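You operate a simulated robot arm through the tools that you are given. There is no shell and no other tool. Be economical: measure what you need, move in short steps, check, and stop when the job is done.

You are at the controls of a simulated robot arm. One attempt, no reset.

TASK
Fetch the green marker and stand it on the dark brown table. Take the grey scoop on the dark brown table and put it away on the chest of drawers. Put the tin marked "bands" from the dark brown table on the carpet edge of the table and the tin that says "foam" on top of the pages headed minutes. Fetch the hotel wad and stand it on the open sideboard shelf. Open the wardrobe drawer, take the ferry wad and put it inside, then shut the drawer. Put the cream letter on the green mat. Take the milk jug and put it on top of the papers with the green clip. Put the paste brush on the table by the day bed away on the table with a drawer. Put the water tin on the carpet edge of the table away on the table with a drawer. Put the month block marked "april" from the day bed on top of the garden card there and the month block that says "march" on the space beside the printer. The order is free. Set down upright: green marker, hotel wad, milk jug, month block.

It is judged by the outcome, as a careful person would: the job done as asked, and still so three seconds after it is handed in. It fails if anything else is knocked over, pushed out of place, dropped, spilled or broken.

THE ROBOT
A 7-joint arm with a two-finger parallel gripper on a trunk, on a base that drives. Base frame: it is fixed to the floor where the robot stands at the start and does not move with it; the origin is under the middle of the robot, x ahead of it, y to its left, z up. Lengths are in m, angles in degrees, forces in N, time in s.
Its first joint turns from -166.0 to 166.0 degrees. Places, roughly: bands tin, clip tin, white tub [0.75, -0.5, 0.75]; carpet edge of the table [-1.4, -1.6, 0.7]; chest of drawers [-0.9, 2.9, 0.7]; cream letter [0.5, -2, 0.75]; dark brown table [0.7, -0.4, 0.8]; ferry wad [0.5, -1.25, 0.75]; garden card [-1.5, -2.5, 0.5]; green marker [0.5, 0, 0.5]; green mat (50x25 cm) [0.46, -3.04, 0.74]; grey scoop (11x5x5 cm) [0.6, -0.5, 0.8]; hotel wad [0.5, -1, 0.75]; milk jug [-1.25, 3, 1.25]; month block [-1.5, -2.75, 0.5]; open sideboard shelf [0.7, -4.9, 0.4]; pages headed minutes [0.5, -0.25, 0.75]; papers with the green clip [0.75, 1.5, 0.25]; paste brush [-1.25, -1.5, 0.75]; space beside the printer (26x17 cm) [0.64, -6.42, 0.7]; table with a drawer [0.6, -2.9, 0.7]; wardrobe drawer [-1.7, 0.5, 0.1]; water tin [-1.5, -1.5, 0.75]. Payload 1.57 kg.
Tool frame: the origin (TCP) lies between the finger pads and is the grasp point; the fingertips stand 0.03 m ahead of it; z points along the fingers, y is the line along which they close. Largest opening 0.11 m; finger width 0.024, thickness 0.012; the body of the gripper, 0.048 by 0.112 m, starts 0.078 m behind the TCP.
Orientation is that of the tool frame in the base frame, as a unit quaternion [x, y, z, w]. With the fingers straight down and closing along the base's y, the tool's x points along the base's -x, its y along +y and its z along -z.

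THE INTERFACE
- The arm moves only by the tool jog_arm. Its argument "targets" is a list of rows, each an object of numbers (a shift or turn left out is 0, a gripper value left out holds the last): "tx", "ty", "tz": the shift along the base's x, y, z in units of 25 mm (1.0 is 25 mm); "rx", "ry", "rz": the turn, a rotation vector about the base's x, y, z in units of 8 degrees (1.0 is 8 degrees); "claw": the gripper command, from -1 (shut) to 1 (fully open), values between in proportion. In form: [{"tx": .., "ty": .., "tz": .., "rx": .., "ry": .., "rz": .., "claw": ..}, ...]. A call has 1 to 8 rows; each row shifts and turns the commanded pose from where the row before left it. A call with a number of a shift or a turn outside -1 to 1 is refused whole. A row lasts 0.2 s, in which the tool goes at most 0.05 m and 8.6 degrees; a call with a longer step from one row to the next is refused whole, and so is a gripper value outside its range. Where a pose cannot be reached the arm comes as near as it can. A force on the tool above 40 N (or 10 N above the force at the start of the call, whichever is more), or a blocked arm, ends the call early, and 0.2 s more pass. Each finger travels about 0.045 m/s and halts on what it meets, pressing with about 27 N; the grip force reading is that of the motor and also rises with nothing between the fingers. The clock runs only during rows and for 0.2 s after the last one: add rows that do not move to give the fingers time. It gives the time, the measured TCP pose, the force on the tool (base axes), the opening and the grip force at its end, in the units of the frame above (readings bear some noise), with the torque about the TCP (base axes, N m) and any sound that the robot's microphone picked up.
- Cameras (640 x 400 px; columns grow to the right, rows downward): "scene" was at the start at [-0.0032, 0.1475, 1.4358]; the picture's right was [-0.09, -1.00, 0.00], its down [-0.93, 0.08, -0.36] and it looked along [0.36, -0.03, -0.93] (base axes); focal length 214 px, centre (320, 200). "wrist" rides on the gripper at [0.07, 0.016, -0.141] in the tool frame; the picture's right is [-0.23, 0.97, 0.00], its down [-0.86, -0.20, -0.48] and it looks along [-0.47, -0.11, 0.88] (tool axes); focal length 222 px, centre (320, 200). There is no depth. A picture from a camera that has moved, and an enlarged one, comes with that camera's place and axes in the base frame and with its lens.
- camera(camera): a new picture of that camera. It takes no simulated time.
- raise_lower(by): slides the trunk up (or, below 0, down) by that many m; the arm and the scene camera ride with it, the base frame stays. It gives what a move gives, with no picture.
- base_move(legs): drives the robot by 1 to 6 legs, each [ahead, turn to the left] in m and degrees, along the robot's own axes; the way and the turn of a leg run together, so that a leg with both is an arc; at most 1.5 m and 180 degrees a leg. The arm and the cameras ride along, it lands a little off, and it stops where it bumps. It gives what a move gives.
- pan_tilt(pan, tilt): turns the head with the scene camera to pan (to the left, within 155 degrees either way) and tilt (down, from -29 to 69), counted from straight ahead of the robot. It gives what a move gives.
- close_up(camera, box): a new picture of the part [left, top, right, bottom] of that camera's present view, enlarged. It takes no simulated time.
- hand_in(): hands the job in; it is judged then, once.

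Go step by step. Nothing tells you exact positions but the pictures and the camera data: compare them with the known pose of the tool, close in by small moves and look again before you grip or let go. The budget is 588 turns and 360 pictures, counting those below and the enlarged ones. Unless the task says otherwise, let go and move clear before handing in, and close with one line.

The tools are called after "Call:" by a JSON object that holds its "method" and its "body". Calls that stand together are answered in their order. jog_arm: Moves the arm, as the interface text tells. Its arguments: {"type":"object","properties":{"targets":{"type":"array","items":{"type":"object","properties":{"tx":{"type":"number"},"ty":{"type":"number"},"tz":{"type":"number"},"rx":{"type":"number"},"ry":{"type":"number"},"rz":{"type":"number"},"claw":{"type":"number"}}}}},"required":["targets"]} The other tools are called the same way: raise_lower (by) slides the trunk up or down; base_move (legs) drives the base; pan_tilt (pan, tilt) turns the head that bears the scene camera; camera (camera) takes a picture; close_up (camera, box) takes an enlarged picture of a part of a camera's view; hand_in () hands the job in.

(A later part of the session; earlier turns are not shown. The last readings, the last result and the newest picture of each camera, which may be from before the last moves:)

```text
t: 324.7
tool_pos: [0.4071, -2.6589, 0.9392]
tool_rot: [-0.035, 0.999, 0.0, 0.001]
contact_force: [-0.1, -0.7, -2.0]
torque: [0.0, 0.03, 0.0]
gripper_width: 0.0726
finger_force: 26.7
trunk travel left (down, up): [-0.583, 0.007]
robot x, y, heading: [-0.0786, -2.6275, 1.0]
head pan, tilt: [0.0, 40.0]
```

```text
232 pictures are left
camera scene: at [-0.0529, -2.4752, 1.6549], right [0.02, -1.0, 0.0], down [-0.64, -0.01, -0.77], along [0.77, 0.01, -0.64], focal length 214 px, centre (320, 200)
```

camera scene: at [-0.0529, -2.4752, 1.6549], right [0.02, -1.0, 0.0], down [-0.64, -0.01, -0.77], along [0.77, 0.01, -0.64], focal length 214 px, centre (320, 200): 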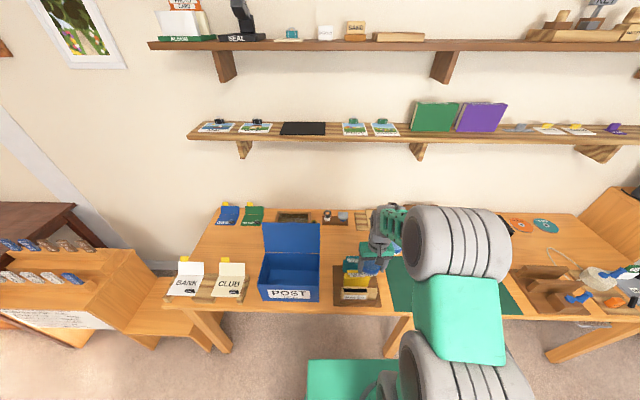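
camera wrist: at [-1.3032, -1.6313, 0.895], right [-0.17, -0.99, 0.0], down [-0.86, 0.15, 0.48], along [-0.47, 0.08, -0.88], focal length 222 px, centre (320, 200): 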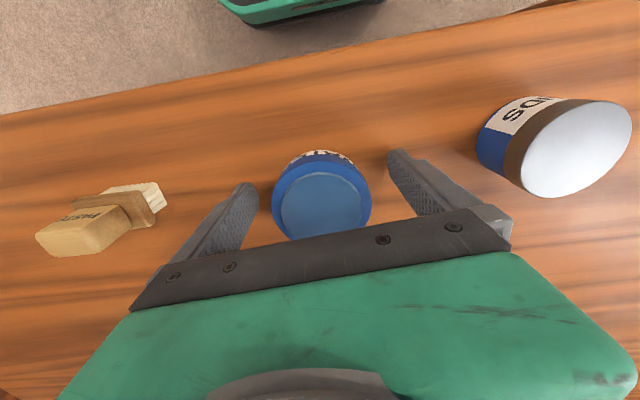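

Call:
{"method": "pan_tilt", "body": {"pan": -35, "tilt": 40}}

Call:
{"method": "camera", "body": {"camera": "scene"}}

Call:
{"method": "camera", "body": {"camera": "wrist"}}

```text
t: 325.8
tool_pos: [0.4073, -2.6589, 0.9386]
tool_rot: [-0.035, 0.999, 0.0, 0.0]
contact_force: [0.2, -0.3, -3.5]
torque: [-0.01, 0.05, -0.01]
gripper_width: 0.0728
finger_force: 27.1
trunk travel left (down, up): [-0.583, 0.007]
robot x, y, heading: [-0.074, -2.6279, 1.0]
head pan, tilt: [-35.0, 40.0]
```

```text
231 pictures are left
camera scene: at [-0.0673, -2.5242, 1.6549], right [-0.56, -0.83, 0.0], down [-0.53, 0.36, -0.77], along [0.64, -0.43, -0.64], focal length 214 px, centre (320, 200)
```

scene: 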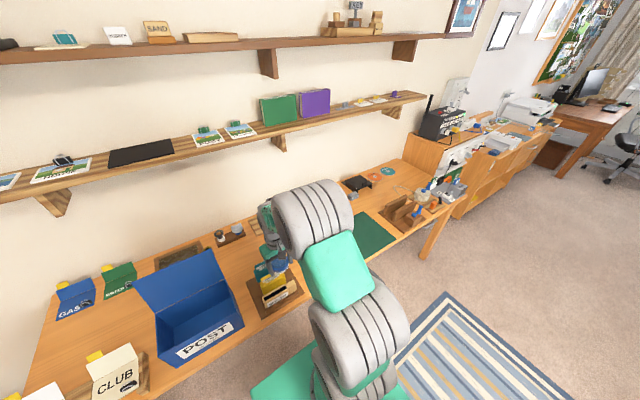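

```text
230 pictures are left
camera wrist: at [0.3364, -2.6475, 1.0811], right [0.16, 0.99, 0.0], down [0.87, -0.14, 0.48], along [0.47, -0.08, -0.88], focal length 222 px, centre (320, 200)
```

wrist: 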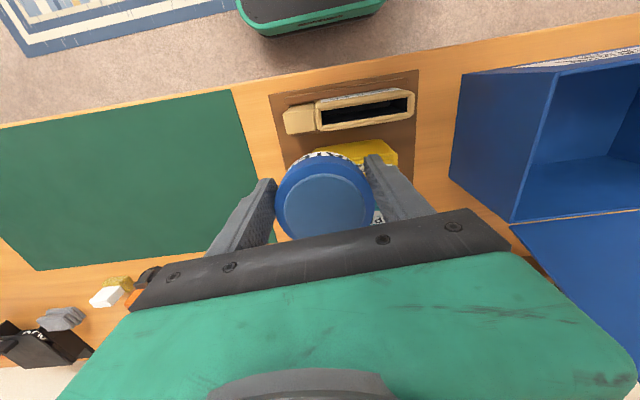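

Call:
{"method": "close_up", "body": {"camera": "scene", "box": [330, 150, 490, 250]}}

Call:
{"method": "pan_tilt", "body": {"pan": 5, "tilt": 45}}

Call:
{"method": "close_up", "body": {"camera": "scene", "box": [180, 150, 420, 300]}}

```text
4.00 times, centred on (410, 200) of scene
camera zoom: at [-0.0673, -2.5242, 1.6549], right [-0.56, -0.83, 0.0], down [-0.53, 0.36, -0.77], along [0.64, -0.43, -0.64], focal length 858 px, centre (-40, 200)
```

zoom: 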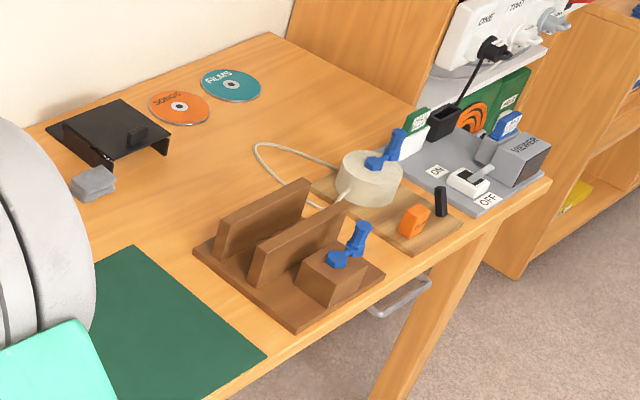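

```text
t: 326.8
tool_pos: [0.4066, -2.66, 0.9385]
tool_rot: [-0.035, 0.999, 0.0, 0.001]
contact_force: [0.1, 0.6, -3.0]
torque: [0.01, 0.04, 0.01]
gripper_width: 0.0728
finger_force: 27.0
trunk travel left (down, up): [-0.583, 0.007]
robot x, y, heading: [-0.0783, -2.6275, 1.3]
head pan, tilt: [5.0, 45.0]
```

```text
2.67 times, centred on (300, 225) of scene
camera zoom: at [-0.0571, -2.4683, 1.6477], right [0.1, -0.99, 0.0], down [-0.7, -0.07, -0.71], along [0.7, 0.07, -0.71], focal length 572 px, centre (373, 133)
```

zoom: 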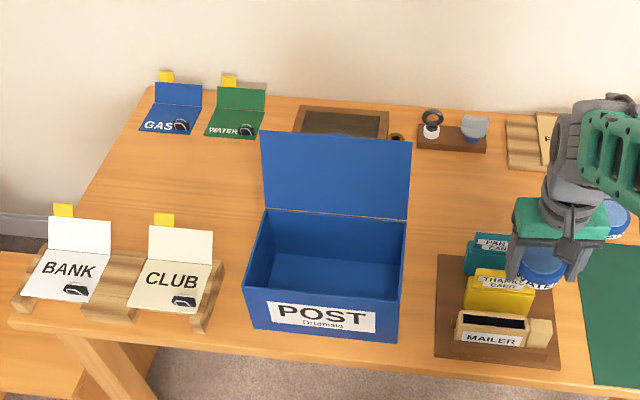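

This is one long table with the drawer under its right end; free space is at about (0.68,-2.60), behind the card rack. I raise a bit, drive in and place the water tin there.

Call:
{"method": "jog_arm", "body": {"targets": [{"tz": 1}, {"tz": 1}]}}

Call:
{"method": "base_move", "body": {"legs": [[0.16, -1.3]]}}

Call:
{"method": "camera", "body": {"camera": "wrist"}}

Call:
{"method": "camera", "body": {"camera": "scene"}}

```text
t: 327.4
tool_pos: [0.4047, -2.6608, 0.9912]
tool_rot: [-0.036, 0.999, 0.0, 0.001]
contact_force: [-0.4, -0.9, -3.1]
torque: [0.03, 0.08, 0.0]
gripper_width: 0.0725
finger_force: 27.2
trunk travel left (down, up): [-0.583, 0.007]
robot x, y, heading: [-0.0785, -2.6253, 1.1]
head pan, tilt: [5.0, 45.0]
```

```text
t: 328.8
tool_pos: [0.5655, -2.6691, 0.991]
tool_rot: [-0.026, 1.0, 0.0, 0.0]
contact_force: [0.5, -0.2, -3.1]
torque: [-0.03, 0.05, 0.02]
gripper_width: 0.0726
finger_force: 26.8
trunk travel left (down, up): [-0.583, 0.007]
robot x, y, heading: [0.0841, -2.6259, -0.4]
head pan, tilt: [5.0, 45.0]
```

```text
227 pictures are left
camera wrist: at [0.4954, -2.6552, 1.1321], right [0.18, 0.98, 0.0], down [0.86, -0.15, 0.48], along [0.47, -0.09, -0.88], focal length 222 px, centre (320, 200)
```

wrist: 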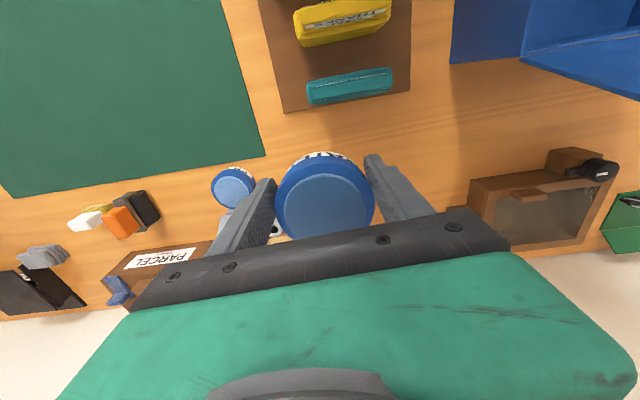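

```text
226 pictures are left
camera scene: at [0.1073, -2.4672, 1.6477], right [0.09, -1.0, 0.0], down [-0.7, -0.06, -0.71], along [0.7, 0.06, -0.71], focal length 214 px, centre (320, 200)
```

scene: 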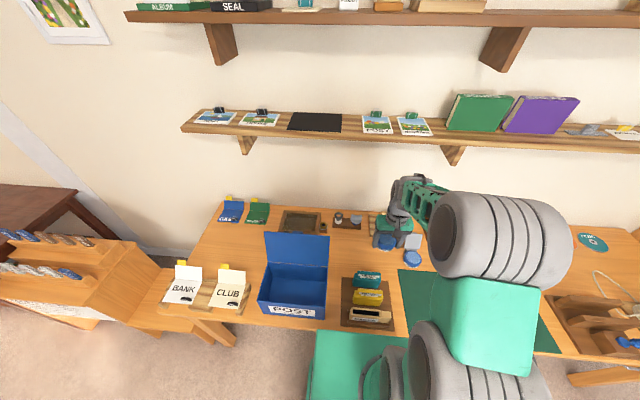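

Call:
{"method": "jog_arm", "body": {"targets": [{"tx": 0.75, "ty": 0.4, "tz": -0.5}, {"tx": 0.75, "ty": 0.4, "tz": -0.5}, {"tx": 0.7, "ty": 0.4, "tz": -1}, {"tz": -1}, {"tz": -1}, {"tz": -1}, {"tz": -1}]}}

Call:
{"method": "camera", "body": {"camera": "wrist"}}

```text
t: 330.4
tool_pos: [0.6198, -2.6385, 0.8395]
tool_rot: [-0.027, 1.0, 0.001, 0.001]
contact_force: [0.6, 0.7, -2.8]
torque: [0.03, 0.07, 0.0]
gripper_width: 0.0727
finger_force: 26.7
trunk travel left (down, up): [-0.583, 0.007]
robot x, y, heading: [0.0833, -2.6282, -0.3]
head pan, tilt: [5.0, 45.0]
```

```text
225 pictures are left
camera wrist: at [0.5496, -2.6252, 0.9813], right [0.18, 0.98, 0.0], down [0.86, -0.15, 0.48], along [0.47, -0.09, -0.88], focal length 222 px, centre (320, 200)
```

wrist: 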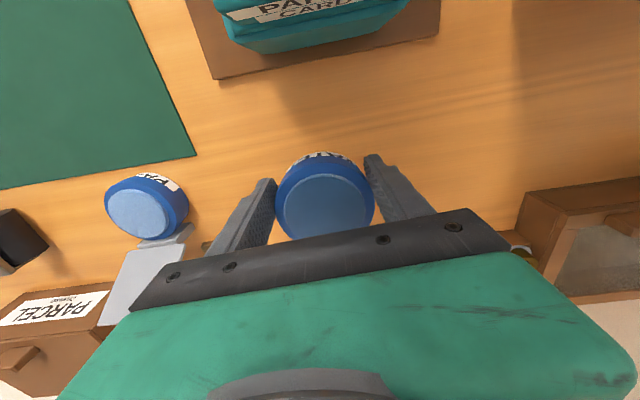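

Call:
{"method": "jog_arm", "body": {"targets": [{"tz": -1}, {"tz": -0.6}, {"tz": -0.3}, {"tz": -0.2}, {"tz": -0.2}, {"tz": -0.2}, {"tz": -0.2}]}}

```text
t: 332.0
tool_pos: [0.621, -2.6381, 0.7733]
tool_rot: [-0.026, 1.0, 0.0, 0.002]
contact_force: [-2.5, 0.4, 1.7]
torque: [0.08, -0.06, 0.02]
gripper_width: 0.0729
finger_force: 26.6
trunk travel left (down, up): [-0.583, 0.007]
robot x, y, heading: [0.0835, -2.6266, 0.0]
head pan, tilt: [5.0, 45.0]
```

Call:
{"method": "jog_arm", "body": {"targets": [{"tz": -0.1}, {"claw": 0.75}, {}, {}, {"tz": 1}, {"tz": 1}, {"tz": 1}, {"tz": 1}]}}

Call:
{"method": "camera", "body": {"camera": "wrist"}}

Call:
{"method": "close_up", "body": {"camera": "scene", "box": [160, 200, 440, 375]}}

```text
t: 333.8
tool_pos: [0.6204, -2.6407, 0.8716]
tool_rot: [-0.027, 1.0, 0.0, 0.0]
contact_force: [0.2, 0.8, 0.0]
torque: [-0.01, -0.02, -0.02]
gripper_width: 0.0961
finger_force: 0.1
trunk travel left (down, up): [-0.583, 0.007]
robot x, y, heading: [0.0831, -2.6285, 0.1]
head pan, tilt: [5.0, 45.0]
```

```text
224 pictures are left
camera wrist: at [0.5501, -2.6267, 1.0137], right [0.18, 0.98, 0.0], down [0.86, -0.15, 0.48], along [0.47, -0.09, -0.88], focal length 222 px, centre (320, 200)
```

wrist: 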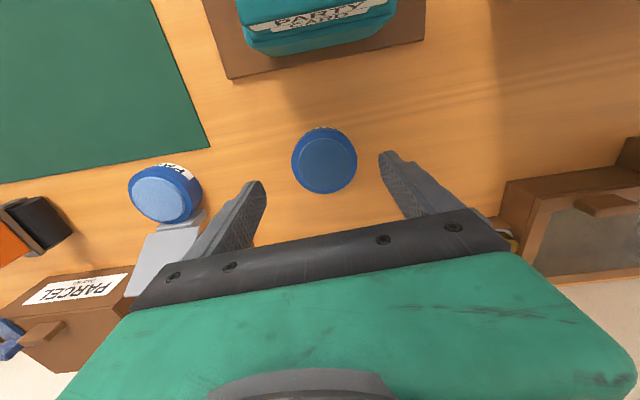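

```text
2.29 times, centred on (300, 288) of scene
camera zoom: at [0.1059, -2.4672, 1.6476], right [0.09, -1.0, 0.0], down [-0.7, -0.06, -0.71], along [0.7, 0.06, -0.71], focal length 490 px, centre (366, 0)
```

zoom: 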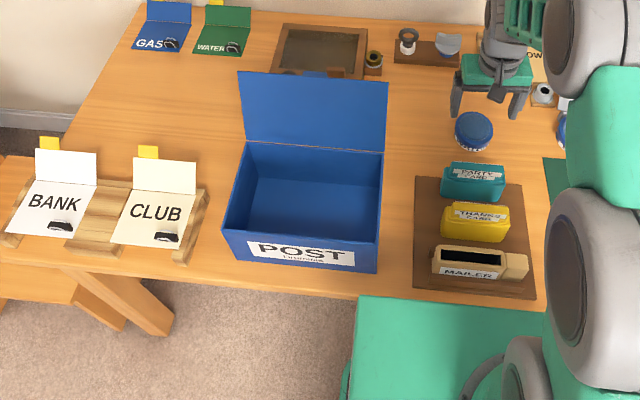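

Water tin placed. Now check which of the two letters (BANK/CLUB) is cream.

Call:
{"method": "close_up", "body": {"camera": "scene", "box": [155, 250, 267, 320]}}

```text
5.71 times, centred on (211, 285) of scene
camera zoom: at [0.1059, -2.4672, 1.6476], right [0.09, -1.0, 0.0], down [-0.7, -0.06, -0.71], along [0.7, 0.06, -0.71], focal length 1226 px, centre (943, -286)
```

zoom: 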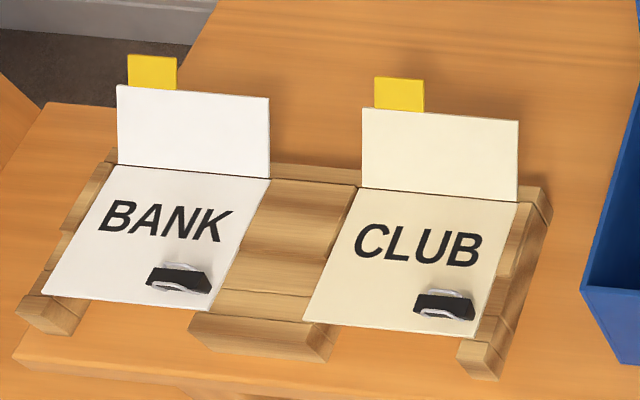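

CLUB is the cream letter, with a clip near its front-right. I raise, back off, and shift the base to face it.

Call:
{"method": "jog_arm", "body": {"targets": [{"tz": 1}, {"tz": 1}, {"tz": 1}, {"tz": 1}, {"tz": 1}]}}

Call:
{"method": "base_move", "body": {"legs": [[-0.25, 0], [0, 90], [0.55, 0], [0, -90]]}}

Call:
{"method": "pan_tilt", "body": {"pan": -10, "tilt": 55}}

Call:
{"method": "camera", "body": {"camera": "scene"}}

Call:
{"method": "camera", "body": {"camera": "wrist"}}

```text
t: 335.0
tool_pos: [0.6201, -2.6373, 0.9949]
tool_rot: [-0.026, 1.0, 0.0, 0.0]
contact_force: [-0.2, -0.9, 0.2]
torque: [0.0, 0.02, 0.02]
gripper_width: 0.0962
finger_force: 0.0
trunk travel left (down, up): [-0.583, 0.007]
robot x, y, heading: [0.0836, -2.6281, -0.3]
head pan, tilt: [5.0, 45.0]
```

```text
t: 347.4
tool_pos: [0.3474, -2.0592, 0.9952]
tool_rot: [-0.049, 0.999, 0.0, 0.001]
contact_force: [0.2, -0.5, 0.4]
torque: [0.0, 0.01, 0.0]
gripper_width: 0.0962
finger_force: 0.1
trunk travel left (down, up): [-0.583, 0.007]
robot x, y, heading: [-0.1903, -2.0709, 2.8]
head pan, tilt: [5.0, 45.0]
```

```text
t: 348.1
tool_pos: [0.347, -2.0592, 0.996]
tool_rot: [-0.05, 0.999, 0.0, 0.001]
contact_force: [0.1, 0.2, -0.4]
torque: [-0.01, 0.01, 0.0]
gripper_width: 0.0965
finger_force: 0.0
trunk travel left (down, up): [-0.583, 0.007]
robot x, y, heading: [-0.1871, -2.0747, 2.6]
head pan, tilt: [-10.0, 55.0]
```

```text
221 pictures are left
camera scene: at [-0.1846, -1.9329, 1.6343], right [-0.13, -0.99, 0.0], down [-0.81, 0.1, -0.57], along [0.57, -0.07, -0.82], focal length 214 px, centre (320, 200)
```

scene: 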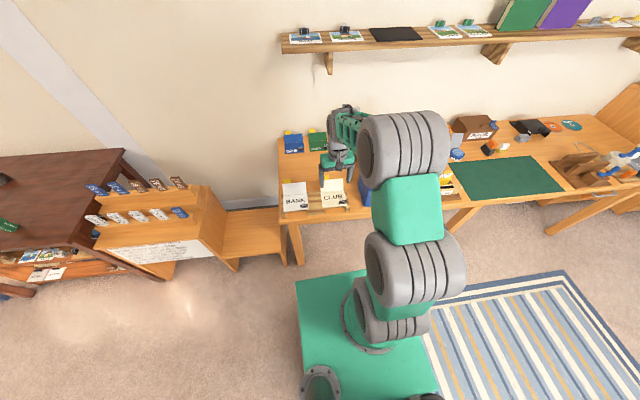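

```text
220 pictures are left
camera wrist: at [0.2757, -2.0494, 1.1375], right [0.13, 0.99, 0.0], down [0.87, -0.11, 0.48], along [0.48, -0.06, -0.88], focal length 222 px, centre (320, 200)
```

wrist: 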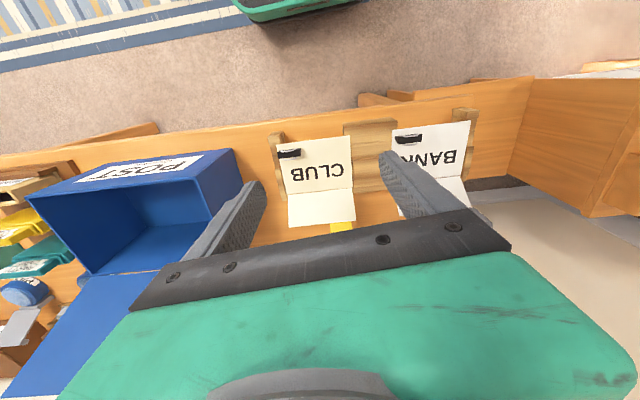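

Call:
{"method": "close_up", "body": {"camera": "wrist", "box": [250, 110, 410, 210]}}

Call:
{"method": "close_up", "body": {"camera": "scene", "box": [270, 160, 366, 220]}}

```text
4.00 times, centred on (330, 160) of wrist
camera zoom: at [0.2757, -2.0494, 1.1375], right [0.13, 0.99, 0.0], down [0.87, -0.11, 0.48], along [0.48, -0.06, -0.88], focal length 888 px, centre (280, 360)
```

zoom: 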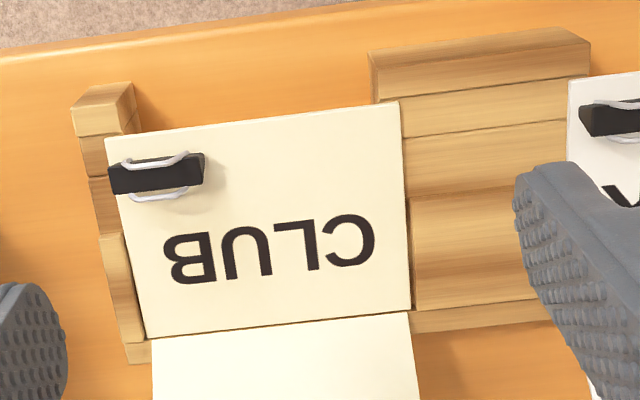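

```text
6.67 times, centred on (318, 190) of scene
camera zoom: at [-0.1846, -1.9329, 1.6343], right [-0.13, -0.99, 0.0], down [-0.81, 0.1, -0.57], along [0.57, -0.07, -0.82], focal length 1430 px, centre (333, 267)
```

zoom: 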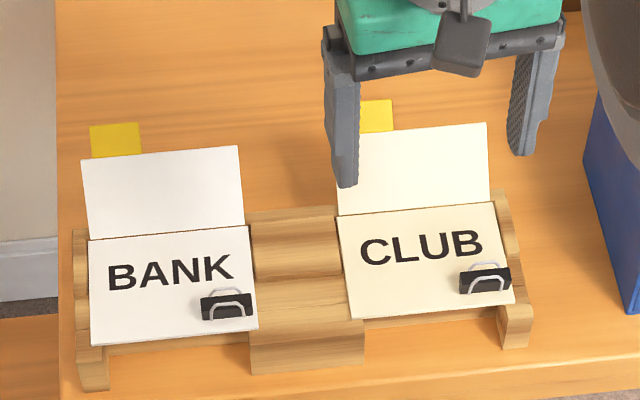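

I'll pick the letter by its clip with the fingers closing along x; rotate the tool 84° and move above the clip (0.381,-2.114).

Call:
{"method": "jog_arm", "body": {"targets": [{"rz": 1, "ty": -0.5}, {"rz": 1, "ty": -0.5}, {"rz": 1, "ty": -0.5}, {"rz": 1, "ty": -0.5}, {"rz": 1, "tz": -1}, {"rz": 1, "tz": -1}, {"rz": 1, "tz": -1}, {"rz": 1, "tz": -0.6}]}}

Call:
{"method": "jog_arm", "body": {"targets": [{"rz": 1, "tx": 0.7}, {"rz": 1, "tx": 0.66}, {"rz": 0.55, "ty": -0.2}]}}

Call:
{"method": "camera", "body": {"camera": "wrist"}}

```text
t: 349.9
tool_pos: [0.3477, -2.1107, 0.9062]
tool_rot: [-0.572, 0.82, -0.001, 0.001]
contact_force: [-0.5, -0.4, -0.2]
torque: [0.02, -0.01, -0.03]
gripper_width: 0.0962
finger_force: 0.1
trunk travel left (down, up): [-0.583, 0.007]
robot x, y, heading: [-0.1912, -2.0707, 2.6]
head pan, tilt: [-10.0, 55.0]
```

```text
t: 350.7
tool_pos: [0.3804, -2.1156, 0.9049]
tool_rot: [-0.707, 0.707, 0.001, 0.0]
contact_force: [0.6, -0.6, 0.4]
torque: [0.01, 0.03, 0.02]
gripper_width: 0.0965
finger_force: 0.0
trunk travel left (down, up): [-0.583, 0.007]
robot x, y, heading: [-0.1887, -2.0719, 2.4]
head pan, tilt: [-10.0, 55.0]
```

```text
217 pictures are left
camera wrist: at [0.3651, -2.1852, 1.0468], right [-0.97, 0.22, 0.0], down [0.2, 0.85, 0.48], along [0.11, 0.47, -0.88], focal length 222 px, centre (320, 200)
```

wrist: 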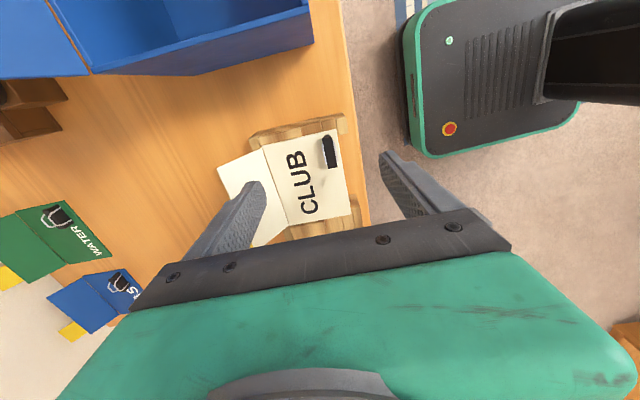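

Call:
{"method": "jog_arm", "body": {"targets": [{"tx": -0.16, "ty": 0.2, "tz": -1, "claw": 0.0}, {"tz": -1}, {"tz": -1}, {"tz": -0.8}]}}

Call:
{"method": "close_up", "body": {"camera": "wrist", "box": [220, 100, 460, 250]}}

Call:
{"method": "close_up", "body": {"camera": "scene", "box": [270, 150, 398, 230]}}

```text
t: 351.7
tool_pos: [0.3769, -2.1093, 0.8133]
tool_rot: [0.708, -0.706, 0.002, -0.003]
contact_force: [-1.8, 0.8, 16.2]
torque: [0.03, -0.41, 0.02]
gripper_width: 0.0531
finger_force: 0.1
trunk travel left (down, up): [-0.583, 0.007]
robot x, y, heading: [-0.1921, -2.0717, 2.3]
head pan, tilt: [-10.0, 55.0]
```

```text
2.67 times, centred on (340, 175) of wrist
camera zoom: at [0.3596, -2.1789, 0.9556], right [-0.97, 0.23, -0.01], down [0.2, 0.85, 0.48], along [0.11, 0.47, -0.88], focal length 592 px, centre (267, 267)
```

zoom: 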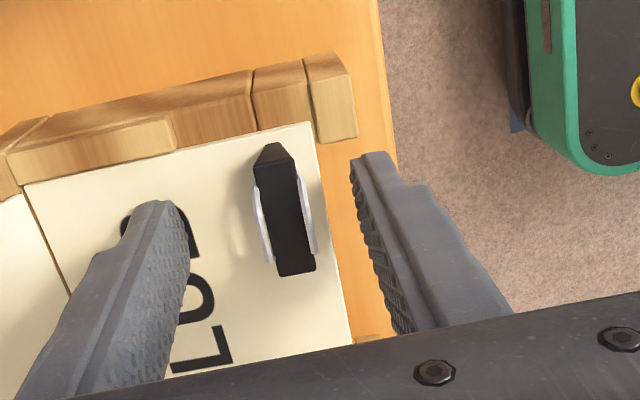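

```text
5.00 times, centred on (334, 190) of scene
camera zoom: at [-0.187, -1.9327, 1.6347], right [-0.13, -0.99, 0.0], down [-0.81, 0.1, -0.57], along [0.57, -0.07, -0.82], focal length 1072 px, centre (250, 250)
```

zoom: 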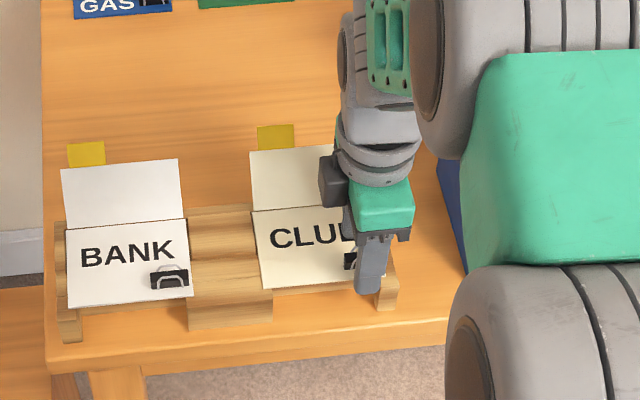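

Finger touches the sheet at z≈0.783. I ease up, centre, and close on the clip.

Call:
{"method": "jog_arm", "body": {"targets": [{"tz": 0.15, "tx": -0.26}, {"claw": -1}, {}, {}, {}, {}]}}

Call:
{"method": "close_up", "body": {"camera": "wrist", "box": [220, 100, 460, 250]}}

```text
t: 353.1
tool_pos: [0.3688, -2.1096, 0.8136]
tool_rot: [0.707, -0.707, 0.0, -0.001]
contact_force: [2.0, -0.6, -0.9]
torque: [-0.11, -0.07, -0.28]
gripper_width: 0.0108
finger_force: 27.6
trunk travel left (down, up): [-0.583, 0.007]
robot x, y, heading: [-0.1917, -2.0764, 2.7]
head pan, tilt: [-10.0, 55.0]
```

```text
2.67 times, centred on (340, 175) of wrist
camera zoom: at [0.3531, -2.179, 0.9565], right [-0.97, 0.23, 0.0], down [0.2, 0.85, 0.48], along [0.11, 0.47, -0.88], focal length 592 px, centre (267, 267)
```

zoom: 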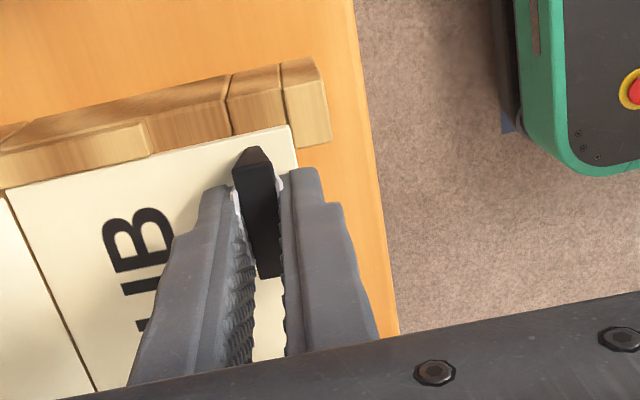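

Call:
{"method": "jog_arm", "body": {"targets": [{"tz": 0.3}, {"tz": 0.5}, {"tz": 0.5}, {"tz": 0.5}]}}

Call:
{"method": "camera", "body": {"camera": "wrist"}}

Call:
{"method": "close_up", "body": {"camera": "scene", "box": [270, 150, 398, 230]}}

```text
t: 354.1
tool_pos: [0.3688, -2.1114, 0.8583]
tool_rot: [-0.707, 0.707, 0.001, 0.0]
contact_force: [0.5, -0.3, 0.2]
torque: [-0.02, 0.06, 0.01]
gripper_width: 0.0108
finger_force: 27.2
trunk travel left (down, up): [-0.583, 0.007]
robot x, y, heading: [-0.1908, -2.0717, 2.6]
head pan, tilt: [-10.0, 55.0]
```

```text
213 pictures are left
camera wrist: at [0.3533, -2.1804, 1.0005], right [-0.97, 0.23, 0.0], down [0.2, 0.85, 0.48], along [0.11, 0.47, -0.88], focal length 222 px, centre (320, 200)
```

wrist: 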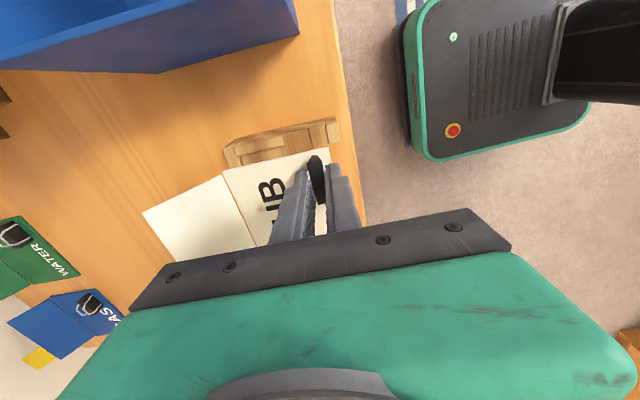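

```text
5.00 times, centred on (334, 190) of scene
camera zoom: at [-0.1847, -1.933, 1.6342], right [-0.13, -0.99, 0.0], down [-0.81, 0.11, -0.57], along [0.57, -0.07, -0.82], focal length 1072 px, centre (250, 250)
```

zoom: 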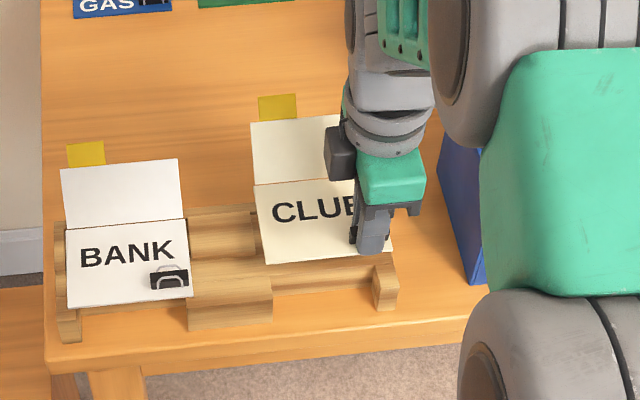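

The letter lifts cleanly. Raise it and drive to the green mat.

Call:
{"method": "jog_arm", "body": {"targets": [{"tz": 1}, {"tz": 1}, {"tz": 1}, {"tz": 1}]}}

Call:
{"method": "base_move", "body": {"legs": [[0, -92.5], [0.98, 0], [0, 90]]}}

Call:
{"method": "pan_tilt", "body": {"pan": 0, "tilt": 50}}

Call:
{"method": "camera", "body": {"camera": "scene"}}

Call:
{"method": "camera", "body": {"camera": "wrist"}}

```text
t: 355.1
tool_pos: [0.3715, -2.1113, 0.9593]
tool_rot: [0.708, -0.707, -0.001, 0.0]
contact_force: [-0.4, 0.4, -1.2]
torque: [-0.01, -0.02, 0.0]
gripper_width: 0.0109
finger_force: 27.1
trunk travel left (down, up): [-0.583, 0.007]
robot x, y, heading: [-0.1917, -2.0743, 2.5]
head pan, tilt: [-10.0, 55.0]
```

```text
t: 368.0
tool_pos: [0.4105, -3.0829, 0.9594]
tool_rot: [0.716, -0.698, -0.001, -0.001]
contact_force: [-0.2, -0.4, -0.1]
torque: [0.02, 0.01, -0.03]
gripper_width: 0.0109
finger_force: 26.6
trunk travel left (down, up): [-0.583, 0.007]
robot x, y, heading: [-0.1518, -3.0605, 3.9]
head pan, tilt: [-10.0, 55.0]
```

```text
t: 368.7
tool_pos: [0.4092, -3.0831, 0.9592]
tool_rot: [0.716, -0.698, 0.0, -0.001]
contact_force: [1.1, -0.8, -0.2]
torque: [0.01, 0.02, 0.0]
gripper_width: 0.0108
finger_force: 27.2
trunk travel left (down, up): [-0.583, 0.007]
robot x, y, heading: [-0.1517, -3.0604, 4.0]
head pan, tilt: [0.0, 50.0]
```

```text
211 pictures are left
camera scene: at [-0.1455, -2.9061, 1.6407], right [0.07, -1.0, 0.0], down [-0.76, -0.05, -0.64], along [0.64, 0.04, -0.77], focal length 214 px, centre (320, 200)
```

scene: 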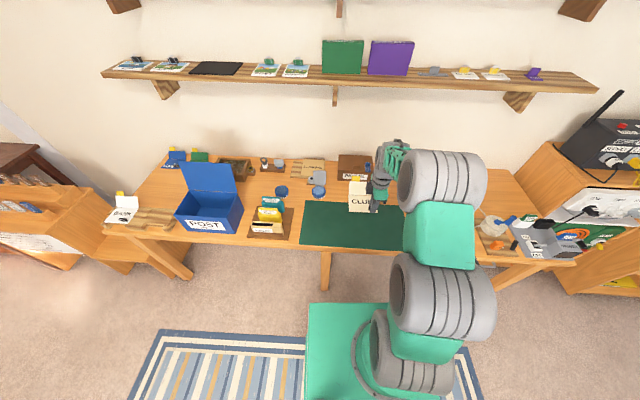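

```text
210 pictures are left
camera wrist: at [0.395, -3.1527, 1.1014], right [-0.98, 0.2, 0.0], down [0.18, 0.86, 0.48], along [0.1, 0.47, -0.88], focal length 222 px, centre (320, 200)
```

wrist: 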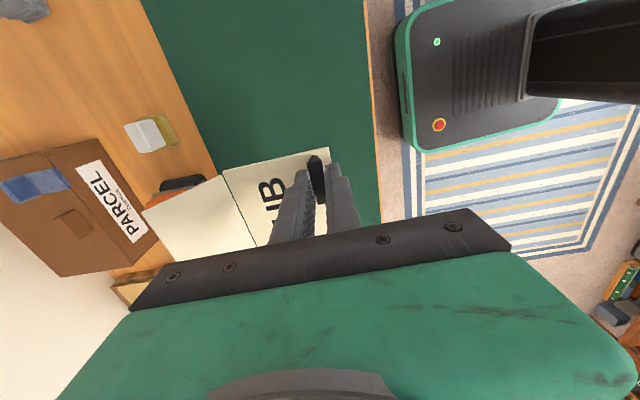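

Call:
{"method": "jog_arm", "body": {"targets": [{"tz": -1}, {"tz": -1}, {"tz": -1}, {"tz": -1}, {"tz": -1}, {"tz": -1}, {"tz": -0.6}]}}

Call:
{"method": "jog_arm", "body": {"targets": [{"tz": -0.2}, {"tz": -0.2}, {"tz": -0.2}, {"tz": -0.2}]}}

Call:
{"method": "camera", "body": {"camera": "wrist"}}

```text
t: 370.3
tool_pos: [0.4097, -3.0832, 0.7949]
tool_rot: [0.716, -0.699, -0.001, -0.002]
contact_force: [0.1, 0.2, -1.0]
torque: [0.0, 0.04, -0.02]
gripper_width: 0.011
finger_force: 27.3
trunk travel left (down, up): [-0.583, 0.007]
robot x, y, heading: [-0.1526, -3.0641, 4.0]
head pan, tilt: [0.0, 50.0]
```

```text
t: 371.3
tool_pos: [0.4103, -3.0818, 0.7772]
tool_rot: [0.715, -0.699, 0.0, -0.002]
contact_force: [-4.8, 0.7, 14.9]
torque: [0.58, 0.17, 0.03]
gripper_width: 0.0108
finger_force: 27.0
trunk travel left (down, up): [-0.583, 0.007]
robot x, y, heading: [-0.1543, -3.0618, 4.2]
head pan, tilt: [0.0, 50.0]
```

```text
209 pictures are left
camera wrist: at [0.3949, -3.1519, 0.9192], right [-0.98, 0.2, 0.0], down [0.18, 0.86, 0.48], along [0.1, 0.47, -0.88], focal length 222 px, centre (320, 200)
```

wrist: 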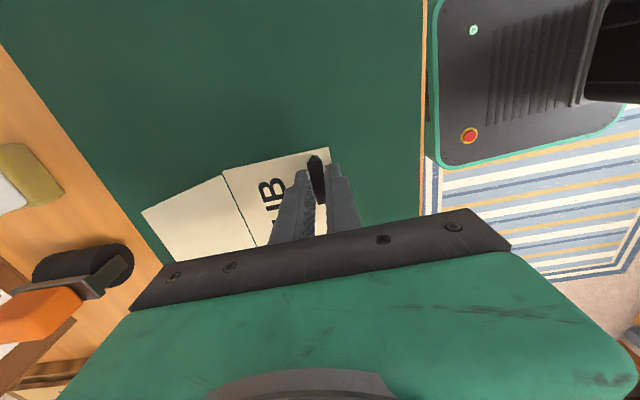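

Call:
{"method": "jog_arm", "body": {"targets": [{"tz": 0.05}, {"claw": -0.5}, {}, {"tz": 0.5}, {"tz": 1}, {"tz": 1}, {"tz": 1}, {"tz": 1}]}}

Call:
{"method": "camera", "body": {"camera": "wrist"}}

Call:
{"method": "close_up", "body": {"camera": "scene", "box": [280, 150, 440, 250]}}

```text
t: 373.1
tool_pos: [0.4101, -3.0841, 0.8889]
tool_rot: [0.716, -0.698, -0.001, -0.001]
contact_force: [-0.4, -0.3, -0.3]
torque: [0.05, 0.01, 0.0]
gripper_width: 0.0275
finger_force: 0.1
trunk travel left (down, up): [-0.583, 0.007]
robot x, y, heading: [-0.1532, -3.0565, 4.0]
head pan, tilt: [0.0, 50.0]
```

```text
208 pictures are left
camera wrist: at [0.3957, -3.1546, 1.0316], right [-0.98, 0.2, 0.0], down [0.18, 0.86, 0.48], along [0.1, 0.47, -0.88], focal length 222 px, centre (320, 200)
```

wrist: 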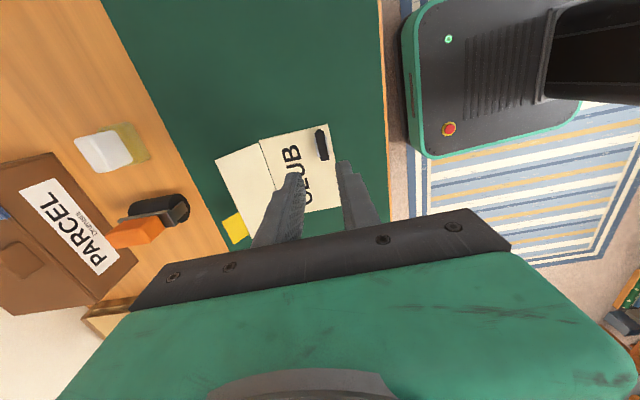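

```text
4.00 times, centred on (360, 200) of scene
camera zoom: at [-0.1458, -2.9061, 1.6407], right [0.07, -1.0, 0.0], down [-0.76, -0.05, -0.64], along [0.64, 0.04, -0.77], focal length 858 px, centre (160, 200)
```

zoom: 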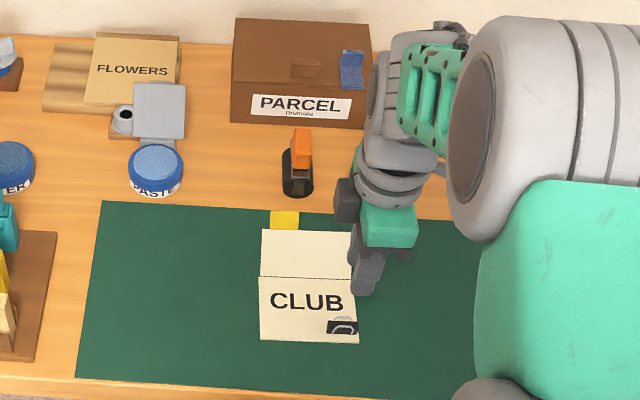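

The letter lies on the mat. Next the paste brush: I raise and un-rotate the tool, and drive to the day-bed table.

Call:
{"method": "jog_arm", "body": {"targets": [{"tz": 1, "rz": -1}, {"tz": 1, "rz": -1}, {"tz": 1, "rz": -1}, {"tz": 1, "rz": -1}, {"rz": -1, "claw": 0.3}, {"rz": -1}, {"rz": -1}, {"rz": -1}]}}

Call:
{"method": "jog_arm", "body": {"targets": [{"rz": -1}, {"rz": -1}, {"rz": -0.9}]}}

Call:
{"method": "base_move", "body": {"legs": [[0, 111.7], [1.2, 0], [0.5, 0], [0, 64.3]]}}

Call:
{"method": "camera", "body": {"camera": "wrist"}}

Call:
{"method": "camera", "body": {"camera": "scene"}}

```text
t: 374.9
tool_pos: [0.409, -3.0847, 0.9883]
tool_rot: [-0.234, 0.972, 0.0, 0.0]
contact_force: [-0.7, -0.6, 0.6]
torque: [0.0, 0.01, -0.02]
gripper_width: 0.0713
finger_force: 0.0
trunk travel left (down, up): [-0.583, 0.007]
robot x, y, heading: [-0.1536, -3.0594, 4.2]
head pan, tilt: [0.0, 50.0]
```

```text
t: 375.7
tool_pos: [0.4099, -3.0828, 0.989]
tool_rot: [-0.036, 0.999, 0.0, 0.001]
contact_force: [-0.3, -0.2, 0.1]
torque: [0.01, -0.03, 0.0]
gripper_width: 0.0717
finger_force: 0.0
trunk travel left (down, up): [-0.583, 0.007]
robot x, y, heading: [-0.1531, -3.0608, 4.0]
head pan, tilt: [0.0, 50.0]
```

```text
t: 391.8
tool_pos: [-1.4899, -1.51, 0.9879]
tool_rot: [1.0, 0.013, -0.001, -0.001]
contact_force: [-0.1, 0.1, 0.3]
torque: [0.0, 0.02, -0.03]
gripper_width: 0.0713
finger_force: 0.0
trunk travel left (down, up): [-0.583, 0.007]
robot x, y, heading: [-0.9286, -1.5633, -178.4]
head pan, tilt: [0.0, 50.0]
```

```text
206 pictures are left
camera wrist: at [-1.4193, -1.525, 1.1304], right [-0.2, -0.98, 0.0], down [-0.86, 0.18, 0.48], along [-0.47, 0.1, -0.88], focal length 222 px, centre (320, 200)
```

wrist: 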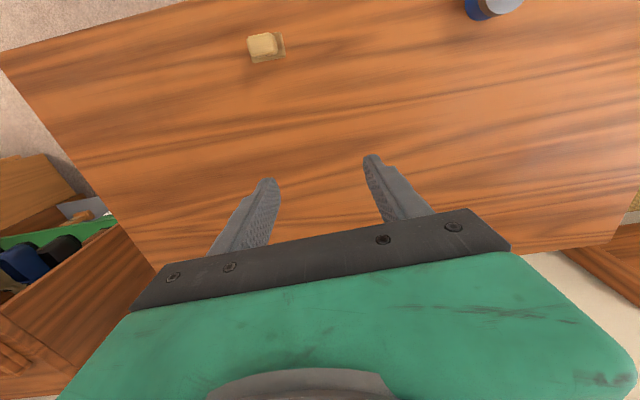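

```text
205 pictures are left
camera scene: at [-0.9415, -1.7184, 1.6408], right [-0.02, 1.0, 0.0], down [0.77, 0.02, -0.64], along [-0.64, -0.01, -0.77], focal length 214 px, centre (320, 200)
```

scene: 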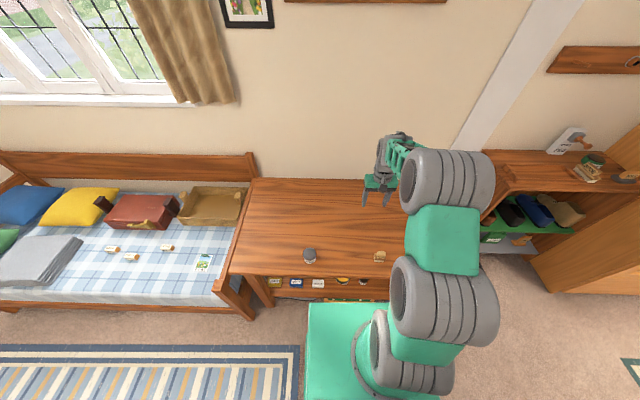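

Call:
{"method": "jog_arm", "body": {"targets": [{"tx": 1, "ty": 0.45, "tz": -0.5}, {"tx": 1, "ty": 0.45, "tz": -0.5}, {"tx": 1, "ty": 0.45, "tz": -0.5}, {"tx": 1, "ty": 0.45, "tz": -0.5}, {"tx": 1, "ty": 0.45, "tz": -1}, {"tx": 0.16, "tz": -1}]}}

Call:
{"method": "camera", "body": {"camera": "wrist"}}

Call:
{"method": "close_up", "body": {"camera": "wrist", "box": [240, 100, 400, 200]}}

```text
t: 393.2
tool_pos: [-1.3599, -1.4549, 0.8879]
tool_rot: [1.0, 0.013, -0.001, 0.0]
contact_force: [-0.4, -0.1, 0.8]
torque: [0.0, -0.02, -0.03]
gripper_width: 0.0716
finger_force: 0.0
trunk travel left (down, up): [-0.583, 0.007]
robot x, y, heading: [-0.9314, -1.5593, -178.9]
head pan, tilt: [0.0, 50.0]
```

```text
204 pictures are left
camera wrist: at [-1.2892, -1.4692, 1.0308], right [-0.2, -0.98, 0.0], down [-0.86, 0.18, 0.48], along [-0.47, 0.1, -0.88], focal length 222 px, centre (320, 200)
```

wrist: 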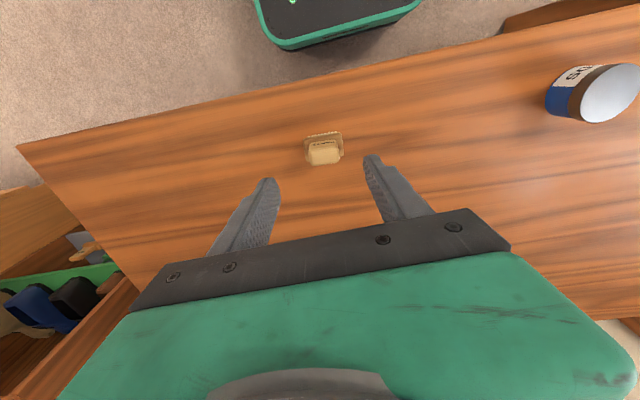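

```text
4.00 times, centred on (320, 150) of wrist
camera zoom: at [-1.2892, -1.4692, 1.0308], right [-0.2, -0.98, 0.0], down [-0.86, 0.18, 0.48], along [-0.47, 0.1, -0.88], focal length 888 px, centre (320, 400)
```

zoom: 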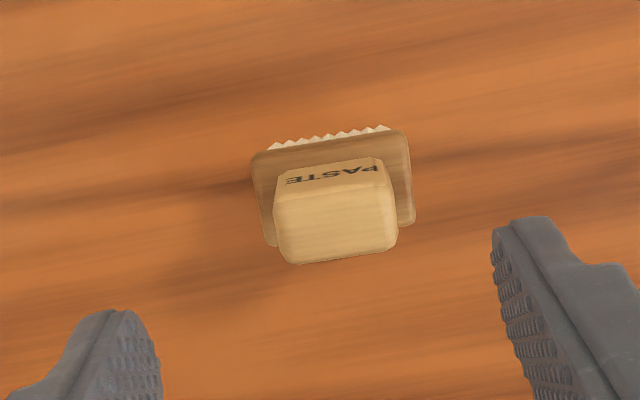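

Call:
{"method": "jog_arm", "body": {"targets": [{"tx": -0.44, "ty": -0.08, "tz": -1}, {"tz": -1}, {"tz": -1}, {"tz": -1}, {"tz": -1}, {"tz": -0.25}]}}

Call:
{"method": "jog_arm", "body": {"targets": [{"claw": -1}, {}, {}, {}, {"tz": 0.5}]}}

Call:
{"method": "camera", "body": {"camera": "wrist"}}

```text
t: 394.6
tool_pos: [-1.3716, -1.4586, 0.7562]
tool_rot: [1.0, 0.013, -0.002, 0.0]
contact_force: [1.1, -0.4, -0.4]
torque: [0.0, 0.04, -0.01]
gripper_width: 0.0714
finger_force: 0.1
trunk travel left (down, up): [-0.583, 0.007]
robot x, y, heading: [-0.9263, -1.5604, -178.9]
head pan, tilt: [0.0, 50.0]
```

```text
t: 395.8
tool_pos: [-1.3721, -1.458, 0.7692]
tool_rot: [1.0, 0.012, 0.0, 0.0]
contact_force: [0.3, -0.7, 0.2]
torque: [0.0, 0.03, -0.01]
gripper_width: 0.0488
finger_force: 26.9
trunk travel left (down, up): [-0.583, 0.007]
robot x, y, heading: [-0.9243, -1.5576, -178.9]
head pan, tilt: [0.0, 50.0]
```

```text
202 pictures are left
camera wrist: at [-1.3014, -1.471, 0.9119], right [-0.2, -0.98, 0.0], down [-0.86, 0.18, 0.48], along [-0.47, 0.1, -0.88], focal length 222 px, centre (320, 200)
```

wrist: 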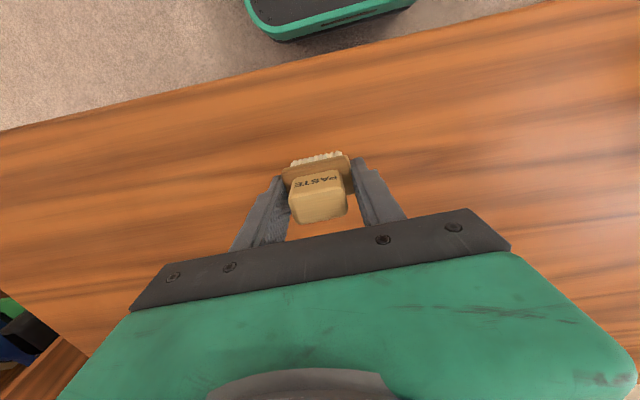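

Brush held. Drive back to the drawer table; target about (0.70,-2.57), behind the water tin.

Call:
{"method": "jog_arm", "body": {"targets": [{"tz": 1}, {"tz": 1}, {"tz": 1}, {"tz": 1}, {"tz": 1}, {"tz": 1}, {"tz": 1}, {"tz": 1}]}}

Call:
{"method": "base_move", "body": {"legs": [[0, 127.3], [1.3, 0], [0, 51.6]]}}

Call:
{"method": "pan_tilt", "body": {"pan": 5, "tilt": 45}}

Call:
{"method": "camera", "body": {"camera": "scene"}}

Call:
{"method": "camera", "body": {"camera": "wrist"}}

```text
t: 397.6
tool_pos: [-1.3707, -1.4562, 0.9666]
tool_rot: [1.0, 0.013, -0.001, 0.0]
contact_force: [-0.2, 0.1, -1.0]
torque: [0.02, 0.01, 0.01]
gripper_width: 0.049
finger_force: 26.8
trunk travel left (down, up): [-0.583, 0.007]
robot x, y, heading: [-0.9283, -1.5622, -178.8]
head pan, tilt: [0.0, 50.0]
```

```text
t: 411.8
tool_pos: [0.3069, -2.6931, 0.965]
tool_rot: [-0.007, 1.0, 0.001, 0.0]
contact_force: [-0.1, 1.1, -0.1]
torque: [-0.01, -0.03, 0.01]
gripper_width: 0.0491
finger_force: 27.1
trunk travel left (down, up): [-0.583, 0.007]
robot x, y, heading: [-0.1336, -2.5835, 0.5]
head pan, tilt: [0.0, 50.0]
```

```text
t: 412.4
tool_pos: [0.3078, -2.6933, 0.9656]
tool_rot: [-0.007, 1.0, 0.0, 0.001]
contact_force: [0.5, 0.9, -0.2]
torque: [-0.02, 0.0, 0.0]
gripper_width: 0.0488
finger_force: 27.2
trunk travel left (down, up): [-0.583, 0.007]
robot x, y, heading: [-0.1331, -2.5858, 0.5]
head pan, tilt: [5.0, 45.0]
```

```text
201 pictures are left
camera scene: at [-0.1139, -2.4241, 1.6477], right [0.1, -1.0, 0.0], down [-0.7, -0.07, -0.71], along [0.7, 0.07, -0.71], focal length 214 px, centre (320, 200)
```

scene: 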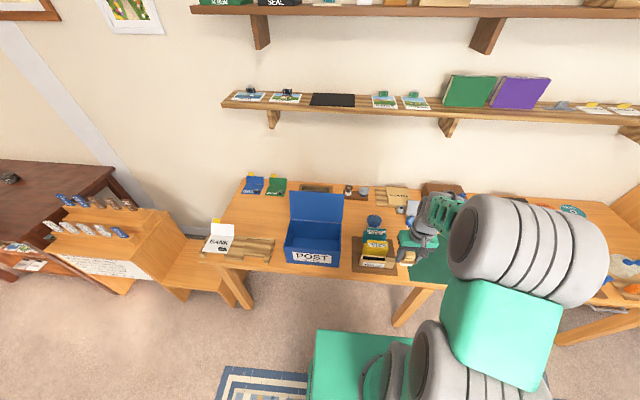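

```text
200 pictures are left
camera wrist: at [0.2375, -2.6781, 1.1084], right [0.21, 0.98, 0.0], down [0.86, -0.19, 0.48], along [0.47, -0.1, -0.88], focal length 222 px, centre (320, 200)
```

wrist: 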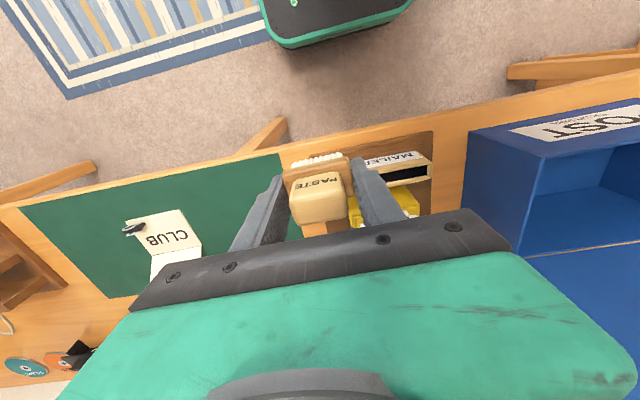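

Call:
{"method": "base_move", "body": {"legs": [[0.22, -0.5]]}}

Call:
{"method": "jog_arm", "body": {"targets": [{"tx": 0.9, "ty": 0.7}, {"tx": 0.9, "ty": 0.7}, {"tx": 0.9, "ty": 0.7}, {"tx": 0.9, "ty": 0.7}, {"tx": 0.9, "ty": 0.6}, {"tx": 0.9, "ty": 0.6}, {"tx": 0.9, "ty": 0.5, "tz": -0.6}, {"tx": 0.5, "tz": -1}]}}

Call:
{"method": "camera", "body": {"camera": "wrist"}}

Call:
{"method": "camera", "body": {"camera": "scene"}}

```text
t: 414.1
tool_pos: [0.5204, -2.6968, 0.9658]
tool_rot: [-0.002, 1.0, 0.0, 0.001]
contact_force: [0.0, 0.6, -0.3]
torque: [0.0, 0.03, 0.01]
gripper_width: 0.0489
finger_force: 26.9
trunk travel left (down, up): [-0.583, 0.007]
robot x, y, heading: [0.0803, -2.5805, 0.3]
head pan, tilt: [5.0, 45.0]
```

```text
t: 415.9
tool_pos: [0.6904, -2.5838, 0.9236]
tool_rot: [-0.002, 1.0, 0.0, 0.001]
contact_force: [0.1, 0.6, 0.0]
torque: [0.01, -0.01, -0.01]
gripper_width: 0.0489
finger_force: 27.0
trunk travel left (down, up): [-0.583, 0.007]
robot x, y, heading: [0.0821, -2.5799, 0.0]
head pan, tilt: [5.0, 45.0]
```

```text
199 pictures are left
camera wrist: at [0.621, -2.5667, 1.0656], right [0.22, 0.98, 0.0], down [0.86, -0.19, 0.48], along [0.47, -0.11, -0.88], focal length 222 px, centre (320, 200)
```

wrist: 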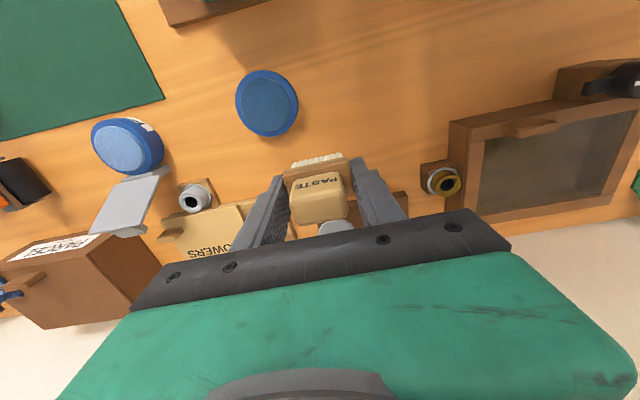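

```text
198 pictures are left
camera scene: at [0.1022, -2.423, 1.6477], right [0.09, -1.0, 0.0], down [-0.7, -0.06, -0.71], along [0.7, 0.06, -0.71], focal length 214 px, centre (320, 200)
```

scene: 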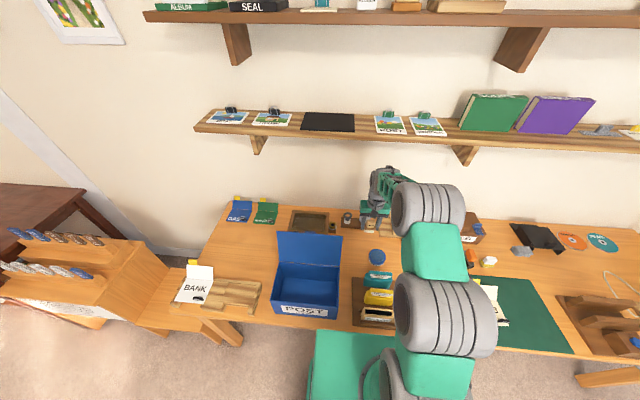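

Call:
{"method": "jog_arm", "body": {"targets": [{"tx": -0.4, "ty": 1, "tz": -0.5}, {"ty": 0.16, "tz": -1}, {"tz": -1}, {"tz": -1}, {"tz": -1}, {"tz": -0.5}]}}

Call:
{"method": "camera", "body": {"camera": "wrist"}}

Call:
{"method": "jog_arm", "body": {"targets": [{"tz": -0.2}, {"tz": -0.2}, {"tz": -0.2}, {"tz": -0.2}]}}

```text
t: 417.3
tool_pos: [0.6806, -2.5561, 0.8003]
tool_rot: [-0.001, 1.0, 0.0, 0.001]
contact_force: [-0.2, 0.0, -0.7]
torque: [0.04, 0.04, 0.0]
gripper_width: 0.0487
finger_force: 26.3
trunk travel left (down, up): [-0.583, 0.007]
robot x, y, heading: [0.0797, -2.5823, 0.1]
head pan, tilt: [5.0, 45.0]
```

```text
197 pictures are left
camera wrist: at [0.6107, -2.5398, 0.9418], right [0.22, 0.98, 0.0], down [0.85, -0.19, 0.48], along [0.47, -0.11, -0.88], focal length 222 px, centre (320, 200)
```

wrist: 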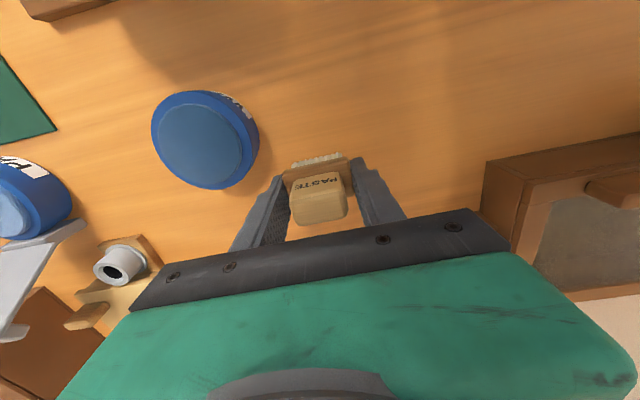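

```text
t: 418.3
tool_pos: [0.6804, -2.5548, 0.7811]
tool_rot: [-0.002, 1.0, 0.0, 0.0]
contact_force: [1.4, -0.4, -0.7]
torque: [0.0, 0.0, 0.02]
gripper_width: 0.0489
finger_force: 26.5
trunk travel left (down, up): [-0.583, 0.007]
robot x, y, heading: [0.0778, -2.5805, 0.3]
head pan, tilt: [5.0, 45.0]
```

Call:
{"method": "jog_arm", "body": {"targets": [{"tz": -0.12}, {"tz": -0.12}, {"tz": -0.12}]}}

```text
t: 419.1
tool_pos: [0.6827, -2.5554, 0.7755]
tool_rot: [-0.003, 1.0, 0.0, 0.004]
contact_force: [-5.1, -3.0, 23.8]
torque: [-0.01, 0.2, 0.03]
gripper_width: 0.0492
finger_force: 27.0
trunk travel left (down, up): [-0.583, 0.007]
robot x, y, heading: [0.0809, -2.586, -0.0]
head pan, tilt: [5.0, 45.0]
```

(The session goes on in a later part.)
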